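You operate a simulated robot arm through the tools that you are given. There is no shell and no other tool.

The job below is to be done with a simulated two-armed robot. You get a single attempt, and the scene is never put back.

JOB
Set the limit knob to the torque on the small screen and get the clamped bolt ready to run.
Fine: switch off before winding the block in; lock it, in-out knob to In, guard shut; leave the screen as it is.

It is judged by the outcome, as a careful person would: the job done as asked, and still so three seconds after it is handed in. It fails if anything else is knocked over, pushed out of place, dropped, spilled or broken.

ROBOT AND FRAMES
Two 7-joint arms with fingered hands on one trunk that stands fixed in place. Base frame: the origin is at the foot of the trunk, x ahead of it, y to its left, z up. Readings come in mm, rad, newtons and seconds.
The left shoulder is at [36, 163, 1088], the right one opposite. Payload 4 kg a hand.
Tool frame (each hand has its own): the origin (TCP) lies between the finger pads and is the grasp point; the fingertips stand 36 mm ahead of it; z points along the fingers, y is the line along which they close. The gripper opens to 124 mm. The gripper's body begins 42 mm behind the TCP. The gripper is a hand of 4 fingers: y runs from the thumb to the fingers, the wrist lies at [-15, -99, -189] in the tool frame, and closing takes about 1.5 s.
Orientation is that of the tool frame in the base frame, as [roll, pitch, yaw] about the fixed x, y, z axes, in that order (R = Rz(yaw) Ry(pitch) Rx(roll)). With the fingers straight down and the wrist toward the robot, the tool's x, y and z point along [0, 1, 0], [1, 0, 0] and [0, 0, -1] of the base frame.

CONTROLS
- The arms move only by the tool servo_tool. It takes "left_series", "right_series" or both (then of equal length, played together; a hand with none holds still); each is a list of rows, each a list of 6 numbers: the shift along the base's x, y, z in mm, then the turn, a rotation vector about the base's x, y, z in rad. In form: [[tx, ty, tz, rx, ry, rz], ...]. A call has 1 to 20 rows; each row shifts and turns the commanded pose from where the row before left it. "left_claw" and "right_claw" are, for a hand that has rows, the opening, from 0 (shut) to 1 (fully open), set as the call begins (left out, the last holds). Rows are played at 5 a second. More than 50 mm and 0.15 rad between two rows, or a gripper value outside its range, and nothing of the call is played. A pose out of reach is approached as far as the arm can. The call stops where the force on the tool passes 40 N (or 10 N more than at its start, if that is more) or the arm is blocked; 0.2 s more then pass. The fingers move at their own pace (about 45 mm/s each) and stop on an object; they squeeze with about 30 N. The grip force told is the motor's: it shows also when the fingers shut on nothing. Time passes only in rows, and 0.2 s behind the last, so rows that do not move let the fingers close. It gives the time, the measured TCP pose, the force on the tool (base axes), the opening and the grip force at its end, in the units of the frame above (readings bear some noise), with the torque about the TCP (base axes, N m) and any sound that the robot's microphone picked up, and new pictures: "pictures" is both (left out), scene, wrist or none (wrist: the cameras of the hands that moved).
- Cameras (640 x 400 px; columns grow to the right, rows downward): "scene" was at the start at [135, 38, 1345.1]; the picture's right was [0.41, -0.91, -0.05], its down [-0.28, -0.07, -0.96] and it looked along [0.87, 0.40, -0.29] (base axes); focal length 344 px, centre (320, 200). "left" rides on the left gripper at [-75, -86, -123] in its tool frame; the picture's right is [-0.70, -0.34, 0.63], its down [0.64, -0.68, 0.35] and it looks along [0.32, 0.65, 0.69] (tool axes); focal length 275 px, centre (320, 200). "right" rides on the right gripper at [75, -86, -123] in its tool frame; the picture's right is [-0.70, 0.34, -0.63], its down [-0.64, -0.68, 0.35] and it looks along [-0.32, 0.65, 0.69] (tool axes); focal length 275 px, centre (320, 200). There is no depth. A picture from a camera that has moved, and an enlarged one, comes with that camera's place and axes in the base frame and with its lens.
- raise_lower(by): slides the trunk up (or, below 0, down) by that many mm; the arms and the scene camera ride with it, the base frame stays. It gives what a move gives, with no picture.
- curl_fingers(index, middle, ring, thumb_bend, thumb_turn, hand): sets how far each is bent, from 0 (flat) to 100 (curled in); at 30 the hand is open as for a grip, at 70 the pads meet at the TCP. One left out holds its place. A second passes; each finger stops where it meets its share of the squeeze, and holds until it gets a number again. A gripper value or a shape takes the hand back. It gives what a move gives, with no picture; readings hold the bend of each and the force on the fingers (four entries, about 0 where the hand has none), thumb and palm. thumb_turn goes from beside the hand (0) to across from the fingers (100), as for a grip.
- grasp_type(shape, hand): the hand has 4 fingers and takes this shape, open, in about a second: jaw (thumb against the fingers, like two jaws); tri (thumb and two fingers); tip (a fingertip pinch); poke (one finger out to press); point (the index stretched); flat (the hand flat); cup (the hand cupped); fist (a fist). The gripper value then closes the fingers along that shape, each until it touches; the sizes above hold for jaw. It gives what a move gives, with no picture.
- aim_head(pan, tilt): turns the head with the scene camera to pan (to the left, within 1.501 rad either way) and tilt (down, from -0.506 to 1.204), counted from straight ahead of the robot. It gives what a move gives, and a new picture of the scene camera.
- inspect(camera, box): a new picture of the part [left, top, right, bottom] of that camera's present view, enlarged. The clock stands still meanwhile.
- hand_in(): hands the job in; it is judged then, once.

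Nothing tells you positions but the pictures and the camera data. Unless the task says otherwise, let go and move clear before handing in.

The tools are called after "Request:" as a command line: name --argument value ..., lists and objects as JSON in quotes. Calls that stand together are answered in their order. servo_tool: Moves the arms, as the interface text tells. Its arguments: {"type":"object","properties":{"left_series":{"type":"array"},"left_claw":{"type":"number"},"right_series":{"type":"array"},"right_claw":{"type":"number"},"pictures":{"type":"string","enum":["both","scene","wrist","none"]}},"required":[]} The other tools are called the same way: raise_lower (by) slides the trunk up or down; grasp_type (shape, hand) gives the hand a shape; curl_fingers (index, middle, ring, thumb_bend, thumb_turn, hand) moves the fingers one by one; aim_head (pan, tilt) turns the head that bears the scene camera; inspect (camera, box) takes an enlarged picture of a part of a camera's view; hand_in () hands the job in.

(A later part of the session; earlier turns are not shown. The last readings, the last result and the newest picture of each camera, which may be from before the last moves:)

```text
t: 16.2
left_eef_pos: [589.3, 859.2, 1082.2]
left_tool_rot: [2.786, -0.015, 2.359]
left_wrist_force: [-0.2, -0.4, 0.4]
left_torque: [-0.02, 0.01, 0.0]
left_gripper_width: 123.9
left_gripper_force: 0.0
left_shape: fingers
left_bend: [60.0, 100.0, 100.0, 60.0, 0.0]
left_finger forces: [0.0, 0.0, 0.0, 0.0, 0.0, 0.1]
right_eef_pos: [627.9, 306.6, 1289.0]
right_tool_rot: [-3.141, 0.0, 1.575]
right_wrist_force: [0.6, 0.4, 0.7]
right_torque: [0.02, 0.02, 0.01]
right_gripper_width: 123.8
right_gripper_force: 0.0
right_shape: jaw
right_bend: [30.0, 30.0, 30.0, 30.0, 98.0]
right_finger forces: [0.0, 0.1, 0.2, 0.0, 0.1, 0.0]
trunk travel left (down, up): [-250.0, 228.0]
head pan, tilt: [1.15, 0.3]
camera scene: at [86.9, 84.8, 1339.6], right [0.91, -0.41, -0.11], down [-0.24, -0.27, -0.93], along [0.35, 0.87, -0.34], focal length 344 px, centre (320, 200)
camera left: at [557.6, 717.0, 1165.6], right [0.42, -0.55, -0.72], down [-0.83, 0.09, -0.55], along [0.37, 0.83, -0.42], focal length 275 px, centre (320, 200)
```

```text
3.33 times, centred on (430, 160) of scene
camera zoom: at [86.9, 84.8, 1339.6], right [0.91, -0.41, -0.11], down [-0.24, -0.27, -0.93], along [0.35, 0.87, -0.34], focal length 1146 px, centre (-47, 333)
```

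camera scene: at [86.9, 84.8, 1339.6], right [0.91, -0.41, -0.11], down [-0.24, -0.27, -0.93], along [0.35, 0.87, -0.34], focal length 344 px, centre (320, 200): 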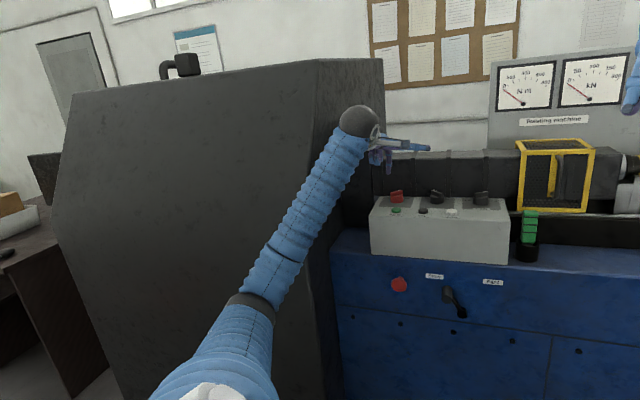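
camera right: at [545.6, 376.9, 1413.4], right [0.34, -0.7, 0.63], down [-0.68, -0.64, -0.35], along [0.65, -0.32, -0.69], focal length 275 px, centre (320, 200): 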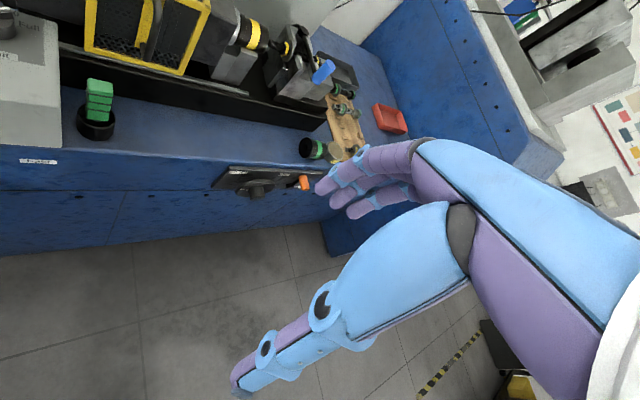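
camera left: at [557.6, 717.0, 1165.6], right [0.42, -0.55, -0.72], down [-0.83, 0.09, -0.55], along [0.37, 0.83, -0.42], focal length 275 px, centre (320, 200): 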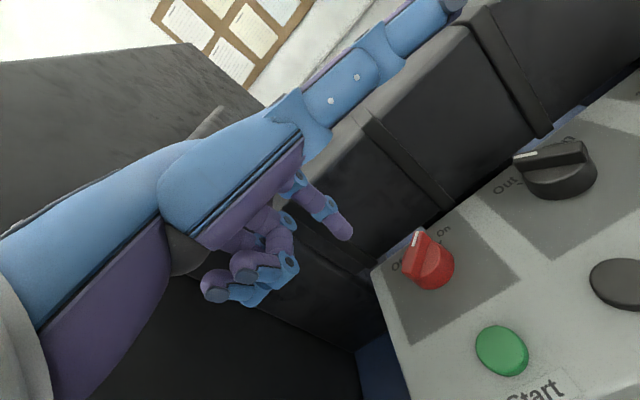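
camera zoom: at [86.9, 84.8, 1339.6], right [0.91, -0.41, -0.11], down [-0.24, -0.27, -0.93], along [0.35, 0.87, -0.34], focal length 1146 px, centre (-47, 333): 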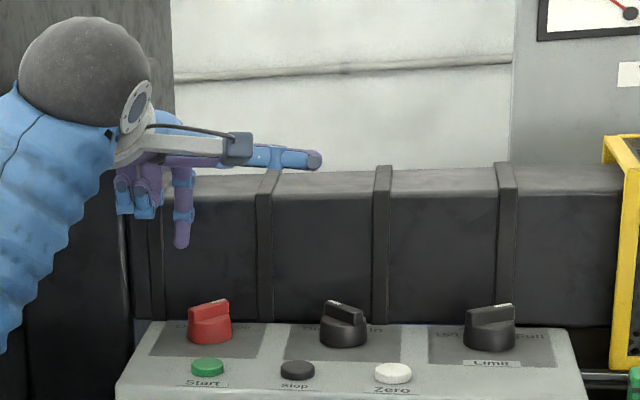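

The red switch's wing lies along base x, centred near (639, 865, 988). The fingertip is at about (621, 879, 1052). I'll move 5 mm left and come down to just above the wing height.

Request:
servo_tool --left_series '[[1, 2, -17, 0, 0, 0], [1, 2, -17, 0, 0, 0], [1, 2, -17, 0, 0, 0], [0, 0, 0, 0, 0, 0]]' --pictures "both"

Request:
inspect --camera "left" --box '[300, 170, 460, 300]'

Request:
inspect --camera "scene" --box '[360, 130, 460, 220]'

```text
t: 17.2
left_eef_pos: [594.0, 863.6, 1030.1]
left_tool_rot: [2.785, -0.014, 2.359]
left_wrist_force: [-1.1, 0.1, 0.2]
left_torque: [0.03, 0.02, -0.01]
left_gripper_width: 124.2
left_gripper_force: 0.0
left_shape: fingers
left_bend: [60.0, 100.0, 100.0, 60.0, 0.0]
left_finger forces: [0.1, 0.1, 0.0, 0.0, 0.0, 0.0]
right_eef_pos: [628.0, 306.8, 1288.4]
right_tool_rot: [-3.141, 0.001, 1.576]
right_wrist_force: [-0.5, -0.3, -0.1]
right_torque: [-0.02, -0.02, 0.0]
right_gripper_width: 123.6
right_gripper_force: 0.1
right_shape: jaw
right_bend: [30.0, 30.0, 30.0, 30.0, 98.0]
right_finger forces: [0.1, 0.0, 0.0, 0.1, 0.0, 0.0]
trunk travel left (down, up): [-250.0, 228.0]
head pan, tilt: [1.15, 0.3]
camera scene: at [87.1, 85.1, 1339.6], right [0.91, -0.41, -0.11], down [-0.24, -0.27, -0.93], along [0.35, 0.87, -0.34], focal length 344 px, centre (320, 200)
camera left: at [561.0, 722.4, 1115.6], right [0.42, -0.55, -0.72], down [-0.83, 0.09, -0.55], along [0.37, 0.83, -0.42], focal length 275 px, centre (320, 200)
```

scene: 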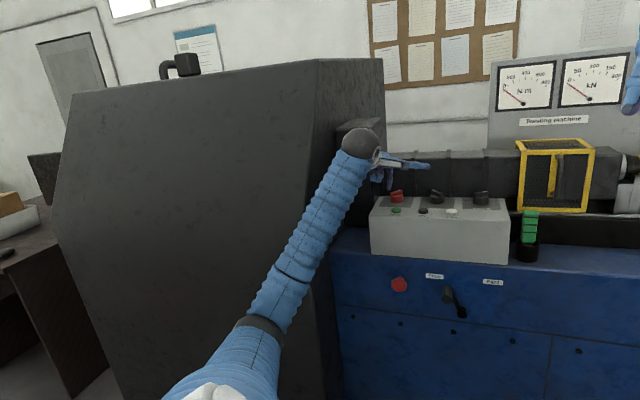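
left: 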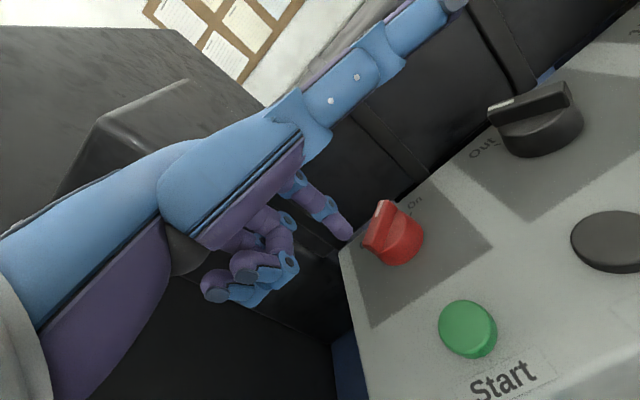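

```text
3.08 times, centred on (380, 235) of left
camera zoom: at [561.0, 722.4, 1115.6], right [0.42, -0.55, -0.72], down [-0.83, 0.09, -0.55], along [0.37, 0.83, -0.42], focal length 847 px, centre (135, 92)
```

zoom: 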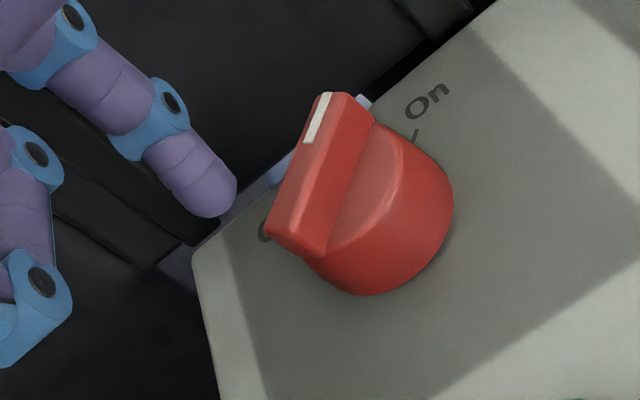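

```text
4.44 times, centred on (410, 175) of scene
camera zoom: at [87.1, 85.1, 1339.6], right [0.91, -0.41, -0.11], down [-0.24, -0.27, -0.93], along [0.35, 0.87, -0.34], focal length 1528 px, centre (-80, 311)
```

zoom: 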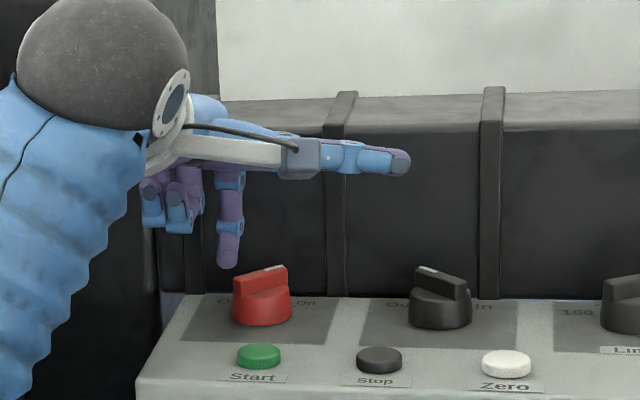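

The fingertip stands beside the near wing end with about 9 mm clearance, slightly above it. I'll come down 18 mm in small steps and check the forces.

Request:
servo_tool --left_series '[[0, 1, -6, 0, 0, 0], [0, 1, -6, 0, 0, 0], [0, 0, -6, 0, 0, 0], [0, 0, 0, 0, 0, 0]]' --pictures "none"

Request:
inspect --camera "left" --box '[300, 170, 460, 300]'

Request:
inspect --camera "scene" --box '[360, 150, 440, 220]'

```text
t: 18.2
left_eef_pos: [593.6, 865.6, 1011.9]
left_tool_rot: [2.788, -0.013, 2.358]
left_wrist_force: [0.7, 0.5, -0.4]
left_torque: [0.02, 0.0, 0.04]
left_gripper_width: 124.1
left_gripper_force: 0.1
left_shape: fingers
left_bend: [60.0, 100.0, 100.0, 60.0, 0.0]
left_finger forces: [0.0, 0.0, 0.1, 0.0, 0.1, 0.1]
right_eef_pos: [627.2, 307.3, 1289.3]
right_tool_rot: [-3.141, -0.002, 1.574]
right_wrist_force: [0.0, -0.1, 0.0]
right_torque: [0.0, 0.02, -0.02]
right_gripper_width: 123.9
right_gripper_force: 0.0
right_shape: jaw
right_bend: [30.0, 30.0, 30.0, 30.0, 98.0]
right_finger forces: [0.0, 0.1, 0.0, 0.0, 0.0, 0.0]
trunk travel left (down, up): [-250.0, 228.0]
head pan, tilt: [1.15, 0.3]
```

```text
3.08 times, centred on (380, 235) of left
camera zoom: at [560.4, 724.4, 1096.7], right [0.42, -0.55, -0.72], down [-0.83, 0.09, -0.55], along [0.37, 0.83, -0.42], focal length 847 px, centre (135, 92)
```

zoom: 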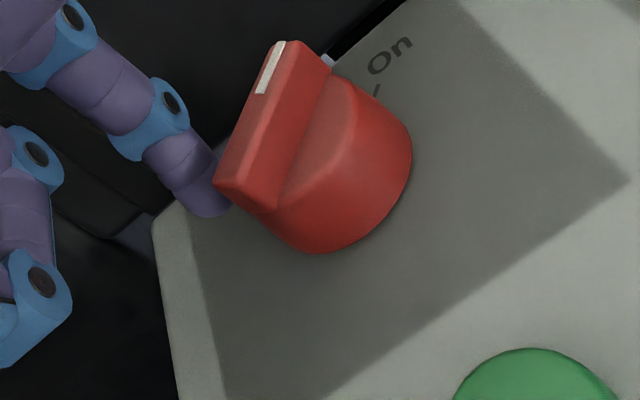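

```text
5.71 times, centred on (400, 185) of scene
camera zoom: at [87.2, 85.2, 1339.5], right [0.91, -0.41, -0.11], down [-0.24, -0.27, -0.93], along [0.35, 0.87, -0.34], focal length 1965 px, centre (-137, 286)
```

zoom: 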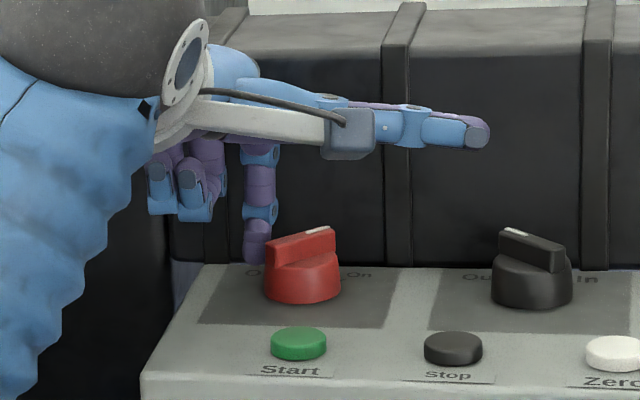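

The fingertip is level with the wing, just on its left side, with its bottom near z 984. I'll push the near end toward −y along its arc, about half way first.

Request:
servo_tool --left_series '[[-2, -7.5, 0, 0, 0, 0], [-2.5, -7, 0, 0, 0, 0], [-1, -7, 0, 0, 0, 0], [0, 0, 0, 0, 0, 0]]' --pictures "none"

Request:
inspect --camera "left" --box '[300, 170, 460, 300]'

Request:
inspect --camera "scene" --box '[360, 150, 440, 220]'

```text
t: 19.2
left_eef_pos: [586.7, 844.1, 1012.4]
left_tool_rot: [2.785, -0.013, 2.355]
left_wrist_force: [-7.9, -1.4, 10.1]
left_torque: [0.1, -0.13, 0.07]
left_gripper_width: 123.7
left_gripper_force: 5.7
left_shape: fingers
left_bend: [64.0, 100.0, 100.0, 60.0, 0.0]
left_finger forces: [12.1, 0.0, 0.0, 0.0, 0.0, 0.1]
right_eef_pos: [626.6, 306.4, 1290.1]
right_tool_rot: [3.142, 0.0, 1.575]
right_wrist_force: [0.0, -0.1, 0.1]
right_torque: [-0.01, 0.02, 0.01]
right_gripper_width: 123.6
right_gripper_force: 0.0
right_shape: jaw
right_bend: [30.0, 30.0, 30.0, 30.0, 98.0]
right_finger forces: [0.1, 0.1, 0.0, 0.0, 0.0, 0.1]
trunk travel left (down, up): [-250.0, 228.0]
head pan, tilt: [1.15, 0.3]
```

```text
3.08 times, centred on (380, 235) of left
camera zoom: at [553.9, 702.1, 1097.3], right [0.42, -0.55, -0.72], down [-0.83, 0.09, -0.55], along [0.37, 0.83, -0.42], focal length 847 px, centre (135, 92)
```

zoom: 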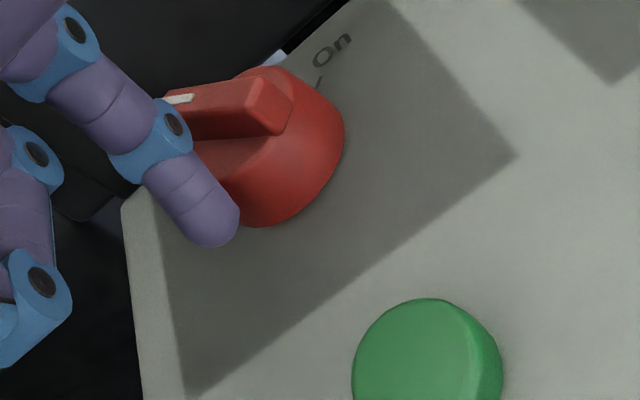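

```text
5.71 times, centred on (400, 185) of scene
camera zoom: at [85.9, 84.6, 1339.8], right [0.91, -0.41, -0.11], down [-0.24, -0.27, -0.93], along [0.35, 0.87, -0.34], focal length 1965 px, centre (-137, 286)
```

zoom: 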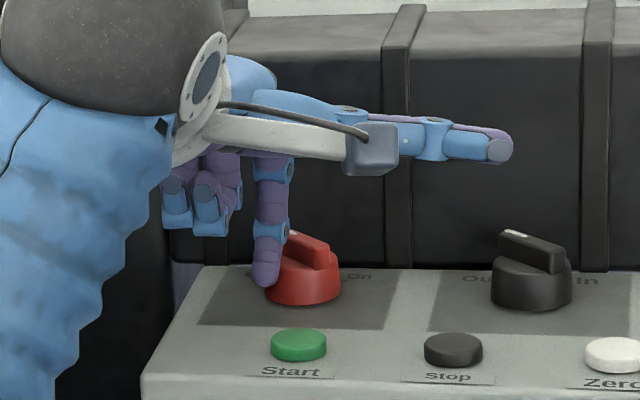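

The switch has snapped over, and its pointer now aims like the neighbour knob's "Out" side, i.e. Off. I'll back the finger off, lift, and verify.

Request:
servo_tool --left_series '[[-6, -1, 4, 0, 0, 0], [-5, 0, 10, 0, 0, 0], [0, 0, 25, 0, 0, 0], [0, 0, 25, 0, 0, 0], [0, 0, 0, 0, 0, 0]]' --pictures "none"

Request:
inspect --camera "left" --box '[320, 180, 520, 330]'

Request:
inspect --camera "scene" --box '[360, 160, 520, 260]'

Request:
inspect --camera "scene" --box '[480, 40, 640, 220]'

```text
t: 20.4
left_eef_pos: [578.5, 845.6, 1075.4]
left_tool_rot: [2.788, -0.015, 2.358]
left_wrist_force: [-0.7, 0.1, -1.2]
left_torque: [0.01, 0.0, 0.02]
left_gripper_width: 124.4
left_gripper_force: 0.0
left_shape: fingers
left_bend: [60.0, 100.0, 100.0, 60.0, 0.0]
left_finger forces: [0.1, 0.1, 0.1, 0.0, 0.0, 0.1]
right_eef_pos: [627.6, 308.1, 1289.4]
right_tool_rot: [-3.141, -0.001, 1.575]
right_wrist_force: [-0.5, -0.1, 0.4]
right_torque: [0.0, -0.04, 0.0]
right_gripper_width: 123.7
right_gripper_force: 0.0
right_shape: jaw
right_bend: [30.0, 30.0, 30.0, 30.0, 98.0]
right_finger forces: [0.1, 0.0, 0.0, 0.0, 0.0, 0.0]
trunk travel left (down, up): [-250.0, 228.0]
head pan, tilt: [1.15, 0.3]
```

```text
2.67 times, centred on (420, 255) of left
camera zoom: at [544.9, 702.6, 1160.4], right [0.42, -0.55, -0.72], down [-0.83, 0.09, -0.55], along [0.37, 0.83, -0.42], focal length 734 px, centre (53, 53)
```

zoom: 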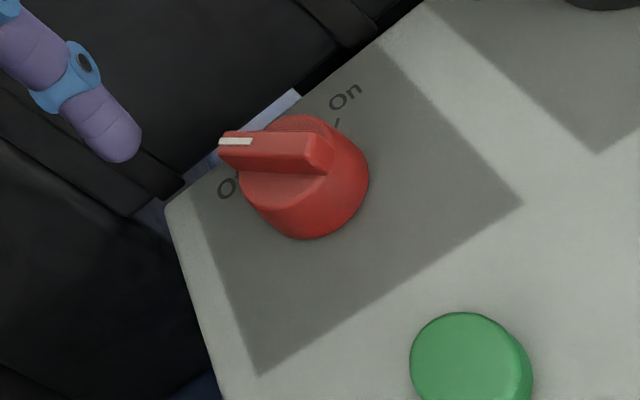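

```text
4.00 times, centred on (440, 210) of scene
camera zoom: at [87.5, 85.5, 1339.4], right [0.91, -0.41, -0.11], down [-0.24, -0.27, -0.93], along [0.35, 0.87, -0.34], focal length 1376 px, centre (-160, 160)
```

zoom: 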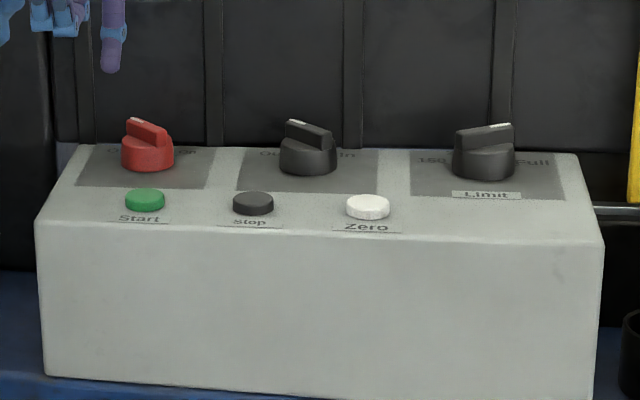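

```text
2.22 times, centred on (560, 130) of scene
camera zoom: at [87.5, 85.5, 1339.4], right [0.91, -0.41, -0.11], down [-0.24, -0.27, -0.93], along [0.35, 0.87, -0.34], focal length 764 px, centre (-213, 356)
```

zoom: 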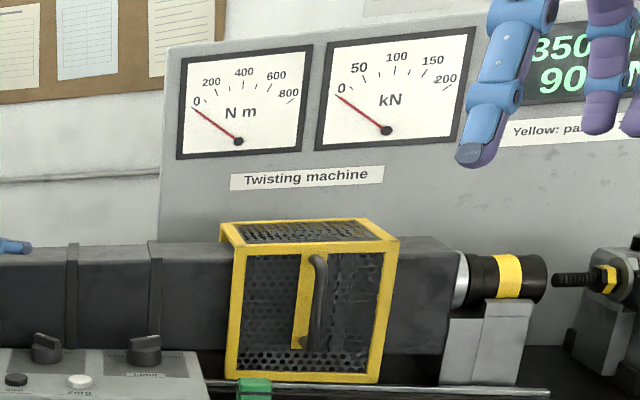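

The red switch is Off, pointing squarely at its mark, and the screen is unchanged. Next comes the in-out knob near (717, 786), which must turn clockwise to In. I'll carry the fingertip over to hover at its right side.

Request:
servo_tool --left_series '[[31, -24, 0, 0, 0, 0], [31, -24, 0, 0, 0, 0], [31, -24, 0, 0, 0, 0], [31, -24, -10, 0, 0, 0], [0, 0, 0, 0, 0, 0]]' --pictures "wrist"

Request:
inspect --camera "left" --box '[300, 170, 500, 310]'

Request:
inspect --camera "scene" --box '[380, 130, 520, 220]'

```text
t: 21.6
left_eef_pos: [699.7, 748.8, 1067.3]
left_tool_rot: [2.786, -0.011, 2.359]
left_wrist_force: [-1.2, 0.2, 0.3]
left_torque: [0.01, 0.01, 0.01]
left_gripper_width: 124.2
left_gripper_force: 0.0
left_shape: fingers
left_bend: [60.0, 100.0, 100.0, 60.0, 0.0]
left_finger forces: [0.0, 0.1, 0.0, 0.0, 0.0, 0.0]
right_eef_pos: [627.2, 308.3, 1289.0]
right_tool_rot: [3.142, 0.002, 1.575]
right_wrist_force: [-0.5, 0.0, 0.3]
right_torque: [-0.02, 0.0, -0.01]
right_gripper_width: 123.6
right_gripper_force: 0.0
right_shape: jaw
right_bend: [30.0, 30.0, 30.0, 30.0, 98.0]
right_finger forces: [0.0, 0.0, 0.1, 0.1, 0.1, 0.0]
trunk travel left (down, up): [-250.0, 228.0]
head pan, tilt: [1.15, 0.3]
camera left: at [668.0, 606.8, 1151.3], right [0.42, -0.55, -0.72], down [-0.83, 0.09, -0.55], along [0.37, 0.83, -0.42], focal length 275 px, centre (320, 200)
```

left: 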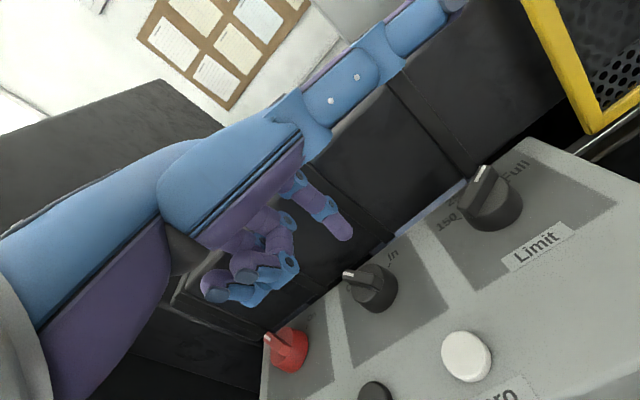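

```text
2.86 times, centred on (400, 240) of left
camera zoom: at [668.0, 606.8, 1151.3], right [0.42, -0.55, -0.72], down [-0.83, 0.09, -0.55], along [0.37, 0.83, -0.42], focal length 786 px, centre (91, 86)
```

zoom: 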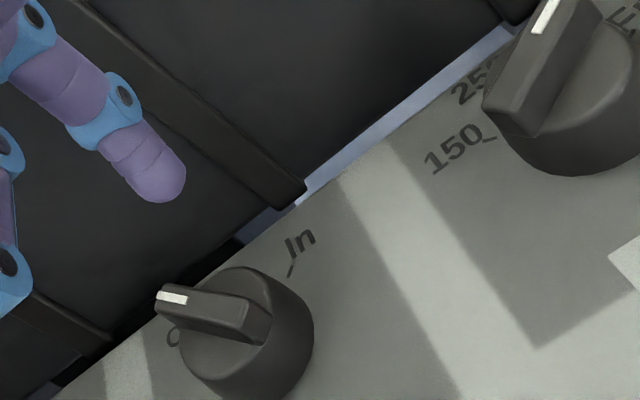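

```text
4.44 times, centred on (450, 175) of scene
camera zoom: at [86.6, 85.5, 1339.6], right [0.91, -0.41, -0.11], down [-0.24, -0.27, -0.93], along [0.35, 0.87, -0.34], focal length 1528 px, centre (-258, 311)
```

zoom: 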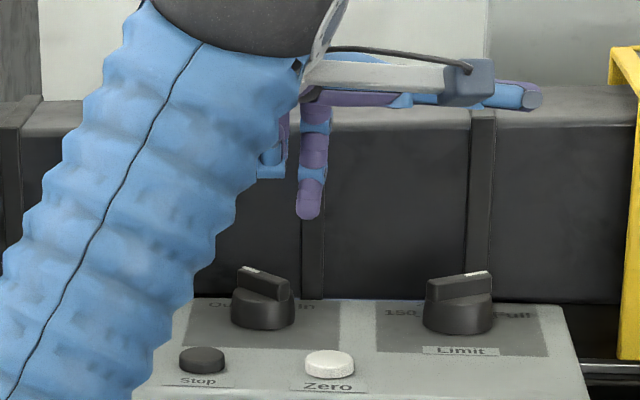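

The in-out knob is centred near (713, 788) with its wing along y. I'll descend on its right side.

Request:
servo_tool --left_series '[[2, 3, -18, 0, 0, 0], [1, 0, -18, 0, 0, 0], [0, 0, -13, 0, 0, 0], [0, 0, -5, 0, 0, 0], [0, 0, 0, 0, 0, 0]]' --pictures "none"

Request:
inspect --camera "left" --box '[280, 170, 440, 300]'

Request:
inspect --camera "scene" --box '[400, 150, 480, 220]'

```text
t: 22.8
left_eef_pos: [704.9, 751.5, 1012.2]
left_tool_rot: [2.785, -0.013, 2.358]
left_wrist_force: [-0.1, 0.1, -0.7]
left_torque: [0.0, -0.04, 0.01]
left_gripper_width: 124.2
left_gripper_force: 0.0
left_shape: fingers
left_bend: [60.0, 100.0, 100.0, 60.0, 0.0]
left_finger forces: [0.1, 0.1, 0.1, 0.0, 0.0, 0.1]
right_eef_pos: [628.4, 307.4, 1289.3]
right_tool_rot: [3.141, 0.0, 1.575]
right_wrist_force: [1.0, 0.5, -0.4]
right_torque: [0.0, 0.01, -0.02]
right_gripper_width: 123.4
right_gripper_force: 0.1
right_shape: jaw
right_bend: [30.0, 30.0, 30.0, 30.0, 98.0]
right_finger forces: [0.1, 0.0, 0.0, 0.0, 0.1, 0.0]
trunk travel left (down, up): [-250.0, 228.0]
head pan, tilt: [1.15, 0.3]
```

```text
3.08 times, centred on (360, 235) of left
camera zoom: at [672.0, 609.6, 1096.0], right [0.42, -0.55, -0.72], down [-0.83, 0.09, -0.55], along [0.37, 0.83, -0.42], focal length 847 px, centre (197, 92)
```

zoom: 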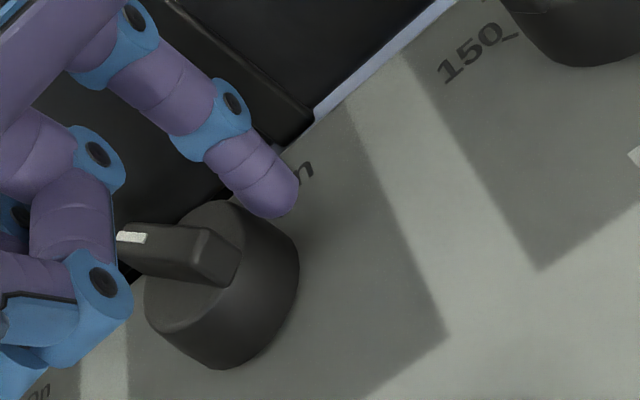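

```text
5.71 times, centred on (440, 185) of scene
camera zoom: at [87.3, 85.3, 1339.5], right [0.91, -0.41, -0.11], down [-0.24, -0.27, -0.93], along [0.35, 0.87, -0.34], focal length 1965 px, centre (-366, 286)
```

zoom: 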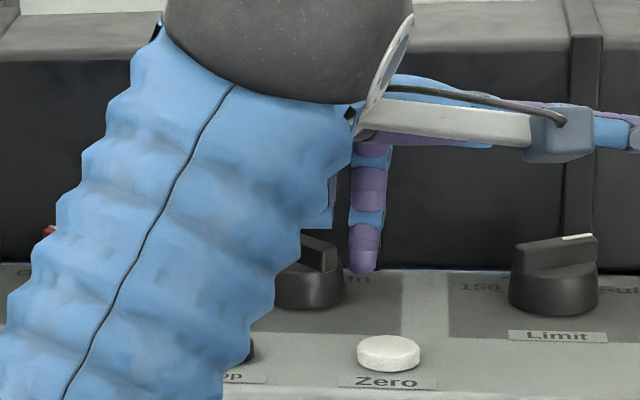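

The fingertip is on the right side of the knob's near end. I'll push it along its arc, first half.

Request:
servo_tool --left_series '[[-9, -3, 0, 0, 0, 0], [-8, -1.5, 0, 0, 0, 0], [-5, 0, 0, 0, 0, 0], [0, 0, 0, 0, 0, 0]]' --pictures "none"

Request:
inspect --camera "left" --box '[280, 170, 440, 300]'

Request:
inspect --camera "scene" --box '[400, 150, 480, 220]'

```text
t: 23.8
left_eef_pos: [683.7, 744.8, 1011.7]
left_tool_rot: [2.785, -0.014, 2.357]
left_wrist_force: [2.2, -9.9, 1.5]
left_torque: [-0.17, -0.16, -0.35]
left_gripper_width: 122.6
left_gripper_force: 4.9
left_shape: fingers
left_bend: [62.0, 100.0, 100.0, 60.0, 0.0]
left_finger forces: [10.6, 0.0, 0.1, 0.0, 0.0, 0.0]
right_eef_pos: [628.6, 306.9, 1289.6]
right_tool_rot: [3.141, -0.001, 1.575]
right_wrist_force: [0.2, -1.0, -0.5]
right_torque: [-0.01, 0.02, -0.05]
right_gripper_width: 123.7
right_gripper_force: 0.2
right_shape: jaw
right_bend: [30.0, 30.0, 30.0, 30.0, 98.0]
right_finger forces: [0.0, 0.1, 0.0, 0.0, 0.0, 0.1]
trunk travel left (down, up): [-250.0, 228.0]
head pan, tilt: [1.15, 0.3]
```

```text
3.08 times, centred on (360, 235) of left
camera zoom: at [650.4, 603.3, 1096.2], right [0.42, -0.55, -0.72], down [-0.83, 0.1, -0.55], along [0.37, 0.83, -0.42], focal length 847 px, centre (197, 92)
```

zoom: 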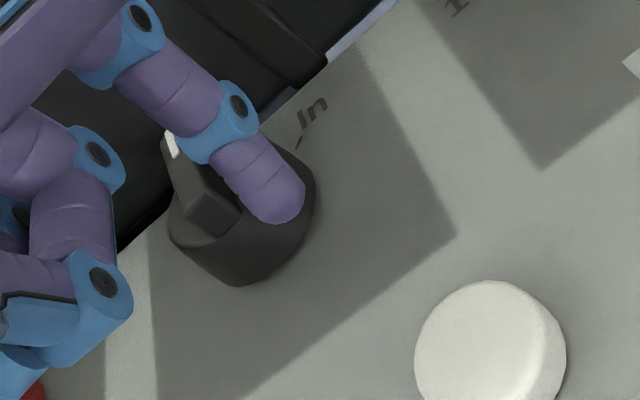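

```text
5.71 times, centred on (440, 185) of scene
camera zoom: at [87.6, 84.1, 1339.6], right [0.91, -0.41, -0.11], down [-0.24, -0.27, -0.93], along [0.35, 0.87, -0.34], focal length 1965 px, centre (-366, 286)
```

zoom: 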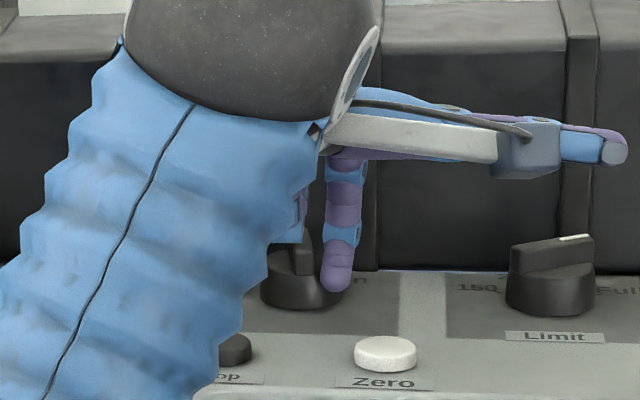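

The knob is about a third of the way round. I'll carry on along the arc toward In.

Request:
servo_tool --left_series '[[-6, 3, 0, 0, 0, 0], [-5, 4, 0, 0, 0, 0], [-4, 4.5, 0, 0, 0, 0], [0, 0, 0, 0, 0, 0]]' --pictures "none"

Request:
inspect --camera "left" --box '[280, 170, 440, 300]'

Request:
inspect --camera "scene" --box '[400, 150, 480, 220]'

```text
t: 24.8
left_eef_pos: [667.4, 758.6, 1010.2]
left_tool_rot: [2.785, -0.016, 2.36]
left_wrist_force: [-1.7, -7.3, -1.4]
left_torque: [-0.14, 0.1, -0.16]
left_gripper_width: 123.2
left_gripper_force: 4.2
left_shape: fingers
left_bend: [64.0, 100.0, 100.0, 60.0, 0.0]
left_finger forces: [7.2, 0.0, 0.0, 0.0, 0.0, 0.1]
right_eef_pos: [628.7, 306.5, 1289.4]
right_tool_rot: [-3.14, 0.0, 1.574]
right_wrist_force: [-0.1, 0.0, -0.2]
right_torque: [-0.01, -0.01, -0.01]
right_gripper_width: 124.0
right_gripper_force: 0.0
right_shape: jaw
right_bend: [30.0, 30.0, 30.0, 30.0, 98.0]
right_finger forces: [0.0, 0.0, 0.0, 0.0, 0.0, 0.0]
trunk travel left (down, up): [-250.0, 228.0]
head pan, tilt: [1.15, 0.3]
```

```text
3.08 times, centred on (360, 235) of left
camera zoom: at [635.1, 616.2, 1095.5], right [0.42, -0.55, -0.72], down [-0.83, 0.09, -0.55], along [0.37, 0.83, -0.42], focal length 847 px, centre (197, 92)
```

zoom: 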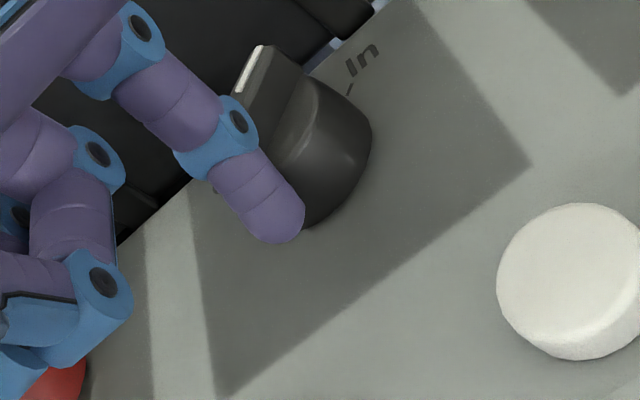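

```text
5.71 times, centred on (440, 185) of scene
camera zoom: at [87.2, 84.8, 1339.5], right [0.91, -0.41, -0.11], down [-0.24, -0.27, -0.93], along [0.35, 0.87, -0.34], focal length 1965 px, centre (-366, 286)
```

zoom: 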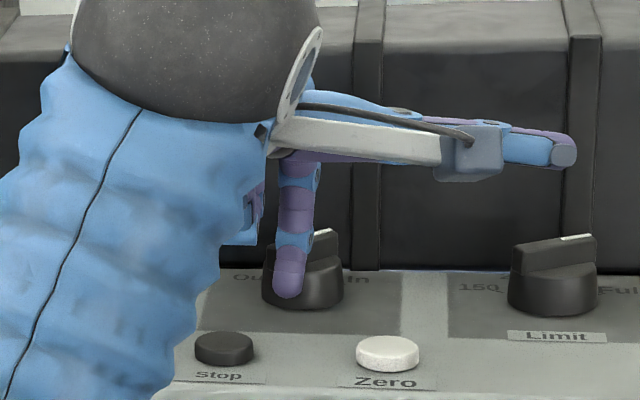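

The pointer now appears to aim at In. I'll withdraw the finger, lift, and check.

Request:
servo_tool --left_series '[[-3, -6, 3, 0, 0, 0], [-3, -4, 10, 0, 0, 0], [0, 0, 25, 0, 0, 0], [0, 0, 25, 0, 0, 0], [0, 0, 0, 0, 0, 0]]' --pictures "none"

Request:
inspect --camera "left" --box '[300, 150, 640, 350]'

Request:
inspect --camera "scene" --box '[380, 160, 520, 250]'

```text
t: 26.0
left_eef_pos: [661.3, 748.0, 1074.6]
left_tool_rot: [2.787, -0.015, 2.358]
left_wrist_force: [0.4, -0.2, -0.2]
left_torque: [0.0, 0.01, -0.02]
left_gripper_width: 124.1
left_gripper_force: 0.1
left_shape: fingers
left_bend: [60.0, 100.0, 100.0, 60.0, 0.0]
left_finger forces: [0.0, 0.0, 0.1, 0.0, 0.0, 0.0]
right_eef_pos: [628.2, 307.6, 1289.5]
right_tool_rot: [3.141, 0.004, 1.575]
right_wrist_force: [0.9, -0.9, -0.5]
right_torque: [0.01, 0.0, -0.04]
right_gripper_width: 123.7
right_gripper_force: 0.1
right_shape: jaw
right_bend: [30.0, 30.0, 30.0, 30.0, 98.0]
right_finger forces: [0.0, 0.0, 0.1, 0.0, 0.1, 0.0]
trunk travel left (down, up): [-250.0, 228.0]
head pan, tilt: [1.15, 0.3]
```

```text
1.88 times, centred on (470, 250) of left
camera zoom: at [628.2, 607.2, 1158.6], right [0.42, -0.55, -0.72], down [-0.83, 0.09, -0.55], along [0.37, 0.83, -0.42], focal length 518 px, centre (38, 106)
```

zoom: 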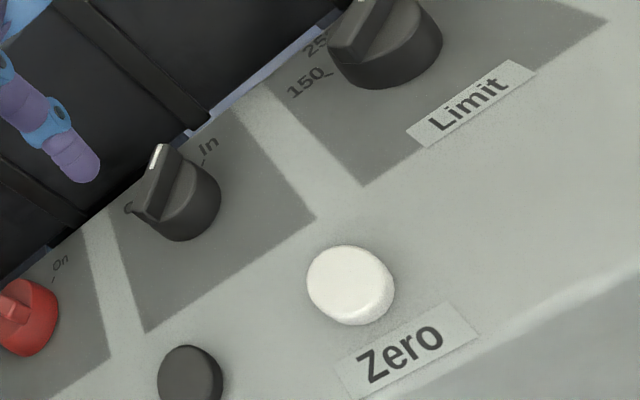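

```text
4.44 times, centred on (450, 205) of scene
camera zoom: at [87.5, 85.4, 1339.4], right [0.91, -0.41, -0.11], down [-0.24, -0.27, -0.93], along [0.35, 0.87, -0.34], focal length 1528 px, centre (-258, 178)
```

zoom: 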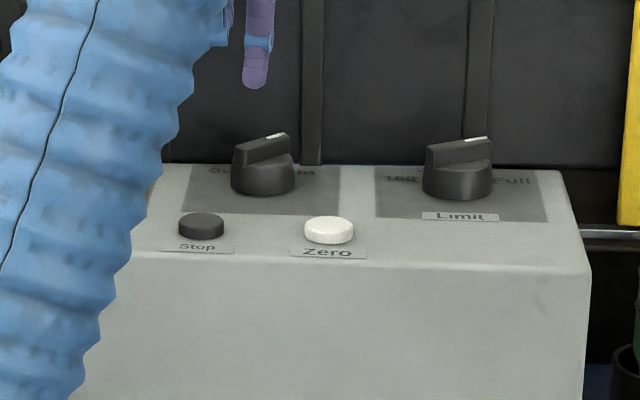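

In-out knob now at In (within a couple of degrees). Next is the Limit knob: it must turn counter-clockwise one step from Full to 350. I'll hover the fingertip at the left of its near end.

Request:
servo_tool --left_series '[[22, -9, 0, 0, 0, 0], [22, -9, 0, 0, 0, 0], [22, -9, 0, 0, 0, 0], [22, -9, 0, 0, 0, 0], [0, 0, 0, 0, 0, 0]]' --pictures "wrist"

Request:
inspect --camera "left" --box '[320, 180, 480, 310]'

Request:
inspect --camera "scene" --box '[400, 130, 540, 220]'

```text
t: 27.2
left_eef_pos: [749.6, 713.4, 1074.2]
left_tool_rot: [2.789, -0.013, 2.357]
left_wrist_force: [-0.5, 0.5, 0.3]
left_torque: [0.0, -0.02, -0.02]
left_gripper_width: 123.9
left_gripper_force: 0.0
left_shape: fingers
left_bend: [60.0, 100.0, 100.0, 60.0, 0.0]
left_finger forces: [0.0, 0.0, 0.0, 0.0, 0.0, 0.1]
right_eef_pos: [626.5, 306.3, 1288.8]
right_tool_rot: [3.14, -0.001, 1.575]
right_wrist_force: [0.0, -0.4, 0.1]
right_torque: [-0.02, 0.01, -0.02]
right_gripper_width: 123.7
right_gripper_force: 0.0
right_shape: jaw
right_bend: [30.0, 30.0, 30.0, 30.0, 98.0]
right_finger forces: [0.1, 0.0, 0.1, 0.0, 0.0, 0.0]
trunk travel left (down, up): [-250.0, 228.0]
head pan, tilt: [1.15, 0.3]
camera left: at [716.2, 570.8, 1159.2], right [0.42, -0.55, -0.72], down [-0.83, 0.09, -0.55], along [0.37, 0.83, -0.42], focal length 275 px, centre (320, 200)
```

left: 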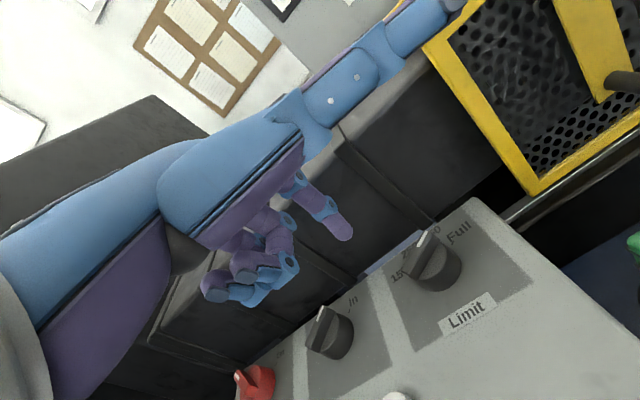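

```text
3.08 times, centred on (400, 245) of left
camera zoom: at [716.2, 570.8, 1159.2], right [0.42, -0.55, -0.72], down [-0.83, 0.09, -0.55], along [0.37, 0.83, -0.42], focal length 847 px, centre (74, 62)
```

zoom: 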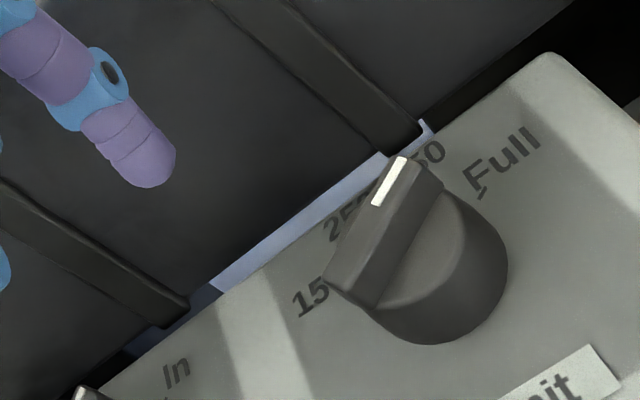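

```text
4.44 times, centred on (470, 175) of scene
camera zoom: at [87.0, 85.4, 1339.5], right [0.91, -0.41, -0.11], down [-0.24, -0.27, -0.93], along [0.35, 0.87, -0.34], focal length 1528 px, centre (-347, 311)
```

zoom: 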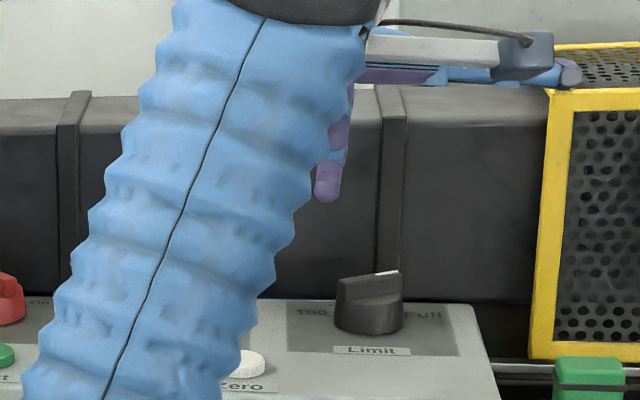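

The Limit wing is centred near (793, 708) at −14°, pointing to Full. I'll lower the fingertip on its left side.

Request:
servo_tool --left_series '[[1, -1, -18, 0, 0, 0], [0, 0, -18, 0, 0, 0], [0, 0, -14, 0, 0, 0], [0, 0, -7, 0, 0, 0], [0, 0, -5, 0, 0, 0], [0, 0, 0, 0, 0, 0]]' --pictures "none"

Request:
inspect --camera "left" --box '[300, 170, 460, 300]'

Request:
inspect --camera "scene" --box '[420, 150, 520, 220]'

```text
t: 28.6
left_eef_pos: [750.3, 711.9, 1011.6]
left_tool_rot: [2.786, -0.015, 2.359]
left_wrist_force: [-0.1, 1.1, 0.3]
left_torque: [-0.01, 0.01, 0.01]
left_gripper_width: 124.0
left_gripper_force: 0.4
left_shape: fingers
left_bend: [60.0, 100.0, 100.0, 60.0, 0.0]
left_finger forces: [0.5, 0.1, 0.0, 0.0, 0.1, 0.0]
right_eef_pos: [628.2, 306.9, 1289.6]
right_tool_rot: [-3.141, 0.001, 1.575]
right_wrist_force: [0.1, 0.1, -0.7]
right_torque: [0.02, -0.02, -0.01]
right_gripper_width: 123.6
right_gripper_force: 0.1
right_shape: jaw
right_bend: [30.0, 30.0, 30.0, 30.0, 98.0]
right_finger forces: [0.1, 0.0, 0.0, 0.0, 0.0, 0.0]
trunk travel left (down, up): [-250.0, 228.0]
head pan, tilt: [1.15, 0.3]
```

```text
3.08 times, centred on (380, 235) of left
camera zoom: at [717.5, 569.0, 1097.4], right [0.42, -0.55, -0.72], down [-0.83, 0.09, -0.55], along [0.37, 0.83, -0.42], focal length 847 px, centre (135, 92)
```

zoom: 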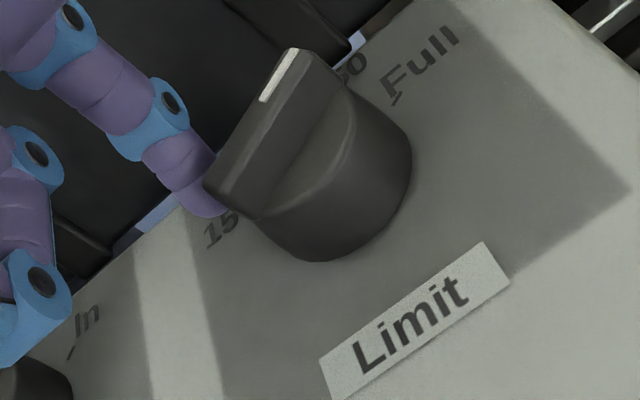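

```text
5.71 times, centred on (470, 185) of scene
camera zoom: at [87.3, 85.2, 1339.5], right [0.91, -0.41, -0.11], down [-0.24, -0.27, -0.93], along [0.35, 0.87, -0.34], focal length 1965 px, centre (-537, 286)
```

zoom: 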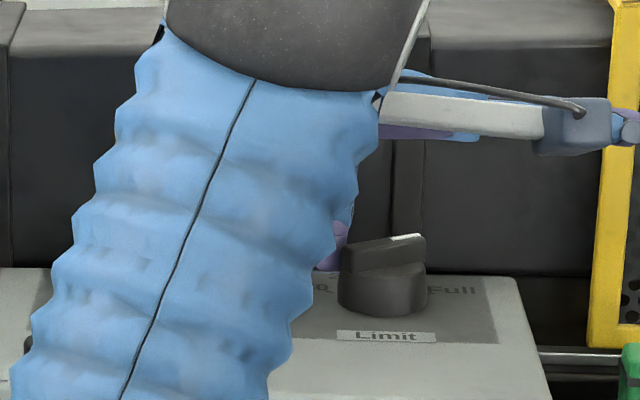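

Fingertip is touching the wing's left side lightly. I'll push in small steps toward −y and watch the pointer.

Request:
servo_tool --left_series '[[-1, -4, 0, 0, 0, 0], [-1.5, -4, 0, 0, 0, 0], [-2, -3, 0, 0, 0, 0], [0, 0, 0, 0, 0, 0]]' --pictures "none"

Request:
inspect --camera "left" --box '[300, 170, 460, 300]'

Request:
inspect --camera "scene" --box '[420, 150, 520, 220]'

```text
t: 29.6
left_eef_pos: [744.2, 701.4, 1013.6]
left_tool_rot: [2.784, -0.014, 2.359]
left_wrist_force: [-6.2, 9.7, 0.0]
left_torque: [0.23, 0.2, 0.5]
left_gripper_width: 125.8
left_gripper_force: 6.3
left_shape: fingers
left_bend: [60.0, 100.0, 100.0, 60.0, 0.0]
left_finger forces: [11.7, 0.0, 0.1, 0.0, 0.0, 0.0]
right_eef_pos: [627.4, 308.3, 1289.3]
right_tool_rot: [3.141, -0.001, 1.576]
right_wrist_force: [0.0, -0.8, -0.2]
right_torque: [0.01, 0.01, 0.01]
right_gripper_width: 123.5
right_gripper_force: 0.0
right_shape: jaw
right_bend: [30.0, 30.0, 30.0, 30.0, 98.0]
right_finger forces: [0.0, 0.1, 0.0, 0.1, 0.0, 0.1]
trunk travel left (down, up): [-250.0, 228.0]
head pan, tilt: [1.15, 0.3]
```

```text
3.08 times, centred on (380, 235) of left
camera zoom: at [711.7, 559.3, 1097.8], right [0.42, -0.55, -0.72], down [-0.83, 0.09, -0.55], along [0.37, 0.83, -0.42], focal length 847 px, centre (135, 92)
```

zoom: 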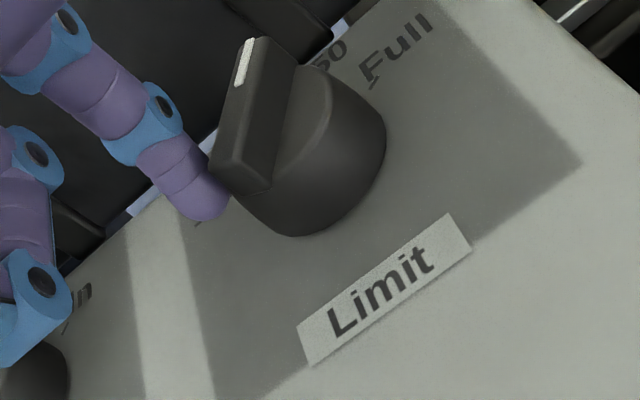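

```text
5.71 times, centred on (470, 185) of scene
camera zoom: at [86.7, 86.1, 1339.5], right [0.91, -0.41, -0.11], down [-0.24, -0.27, -0.93], along [0.35, 0.87, -0.34], focal length 1965 px, centre (-537, 286)
```

zoom: 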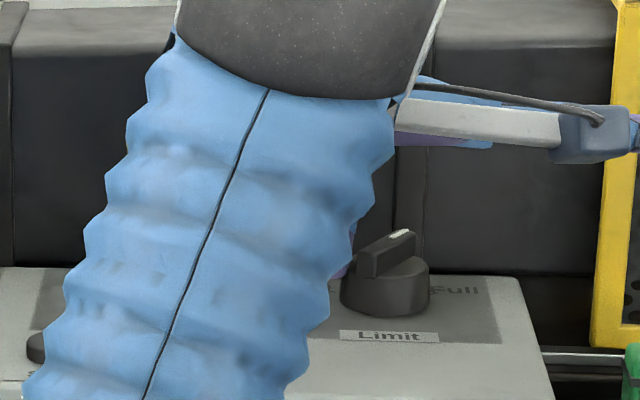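

The pointer has moved to about +14°; 350 lies at about +25°. I'll push a little more.

Request:
servo_tool --left_series '[[-1, -3, 0, 0, 0, 0], [-1, -2.5, 0, 0, 0, 0], [0, 0, 0, 0, 0, 0]]' --pictures "none"

Request:
inspect --camera "left" --box '[300, 170, 460, 300]'

Request:
inspect --camera "scene" --box '[420, 150, 520, 220]'

```text
t: 30.4
left_eef_pos: [742.5, 692.6, 1016.3]
left_tool_rot: [2.784, -0.012, 2.355]
left_wrist_force: [-7.0, -1.9, 7.0]
left_torque: [0.03, -0.02, 0.03]
left_gripper_width: 123.4
left_gripper_force: 4.6
left_shape: fingers
left_bend: [64.0, 100.0, 100.0, 60.0, 0.0]
left_finger forces: [9.7, 0.1, 0.1, 0.0, 0.0, 0.0]
right_eef_pos: [627.9, 306.5, 1289.4]
right_tool_rot: [3.14, 0.0, 1.573]
right_wrist_force: [0.4, 0.5, -0.4]
right_torque: [-0.01, 0.0, 0.01]
right_gripper_width: 123.4
right_gripper_force: 0.1
right_shape: jaw
right_bend: [30.0, 30.0, 30.0, 30.0, 98.0]
right_finger forces: [0.0, 0.0, 0.0, 0.0, 0.0, 0.0]
trunk travel left (down, up): [-250.0, 228.0]
head pan, tilt: [1.15, 0.3]
```

```text
3.08 times, centred on (380, 235) of left
camera zoom: at [709.6, 550.6, 1098.8], right [0.42, -0.55, -0.72], down [-0.83, 0.1, -0.55], along [0.37, 0.83, -0.42], focal length 847 px, centre (135, 92)
```

zoom: 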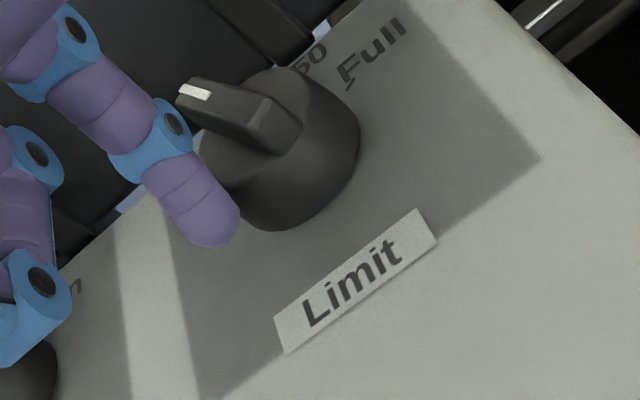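

```text
5.71 times, centred on (470, 185) of scene
camera zoom: at [86.2, 84.5, 1339.7], right [0.91, -0.41, -0.11], down [-0.24, -0.27, -0.93], along [0.35, 0.87, -0.34], focal length 1965 px, centre (-537, 286)
```

zoom: 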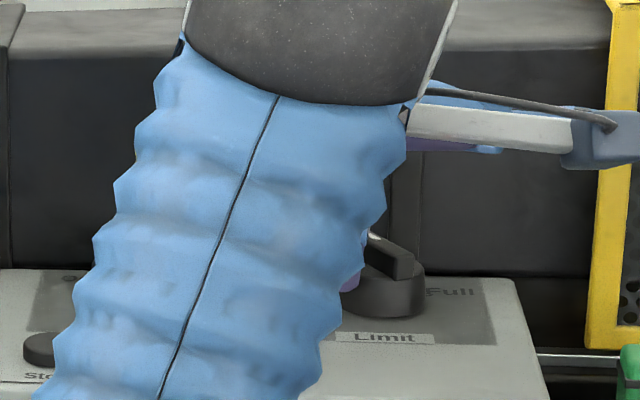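

The knob slipped on further than wanted, to about 250. I'll lift the finger clear and check where it rests.

Request:
servo_tool --left_series '[[-5, 0, 3, 0, 0, 0], [-5, 3, 10, 0, 0, 0], [0, 0, 25, 0, 0, 0], [0, 0, 25, 0, 0, 0], [0, 0, 0, 0, 0, 0]]' --pictures "none"

Request:
inspect --camera "left" --box '[360, 180, 520, 310]'

Request:
inspect --camera "scene" --box '[420, 150, 520, 220]'

```text
t: 31.6
left_eef_pos: [735.0, 696.9, 1073.1]
left_tool_rot: [2.788, -0.014, 2.357]
left_wrist_force: [-0.7, -0.1, 0.4]
left_torque: [-0.02, -0.01, -0.01]
left_gripper_width: 124.1
left_gripper_force: 0.0
left_shape: fingers
left_bend: [60.0, 100.0, 100.0, 60.0, 0.0]
left_finger forces: [0.0, 0.0, 0.0, 0.0, 0.0, 0.0]
right_eef_pos: [628.5, 307.6, 1289.1]
right_tool_rot: [-3.141, 0.001, 1.574]
right_wrist_force: [-0.1, 0.0, -0.3]
right_torque: [-0.01, -0.02, -0.04]
right_gripper_width: 123.4
right_gripper_force: 0.0
right_shape: jaw
right_bend: [30.0, 30.0, 30.0, 30.0, 98.0]
right_finger forces: [0.1, 0.0, 0.0, 0.0, 0.0, 0.1]
trunk travel left (down, up): [-250.0, 228.0]
head pan, tilt: [1.15, 0.3]
```

```text
3.08 times, centred on (440, 245) of left
camera zoom: at [701.6, 555.1, 1158.4], right [0.42, -0.55, -0.72], down [-0.83, 0.09, -0.55], along [0.37, 0.83, -0.42], focal length 847 px, centre (-49, 62)
```

zoom: 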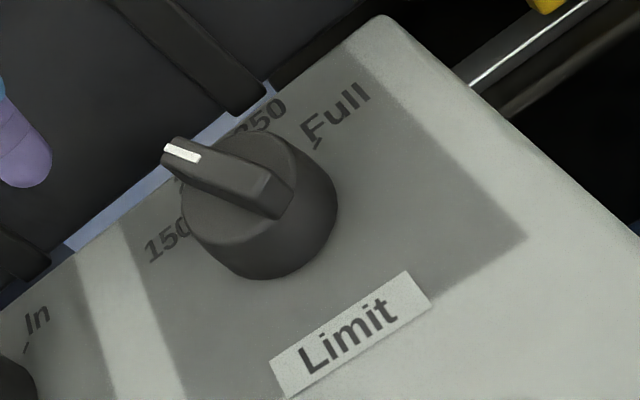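

```text
5.71 times, centred on (470, 185) of scene
camera zoom: at [87.5, 85.4, 1339.4], right [0.91, -0.41, -0.11], down [-0.24, -0.27, -0.93], along [0.35, 0.87, -0.34], focal length 1965 px, centre (-537, 286)
```

zoom: 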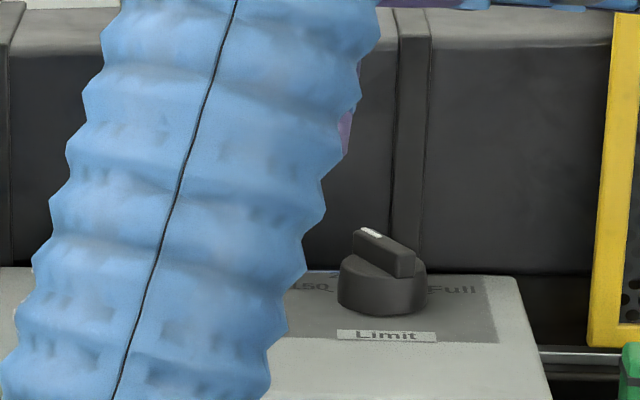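

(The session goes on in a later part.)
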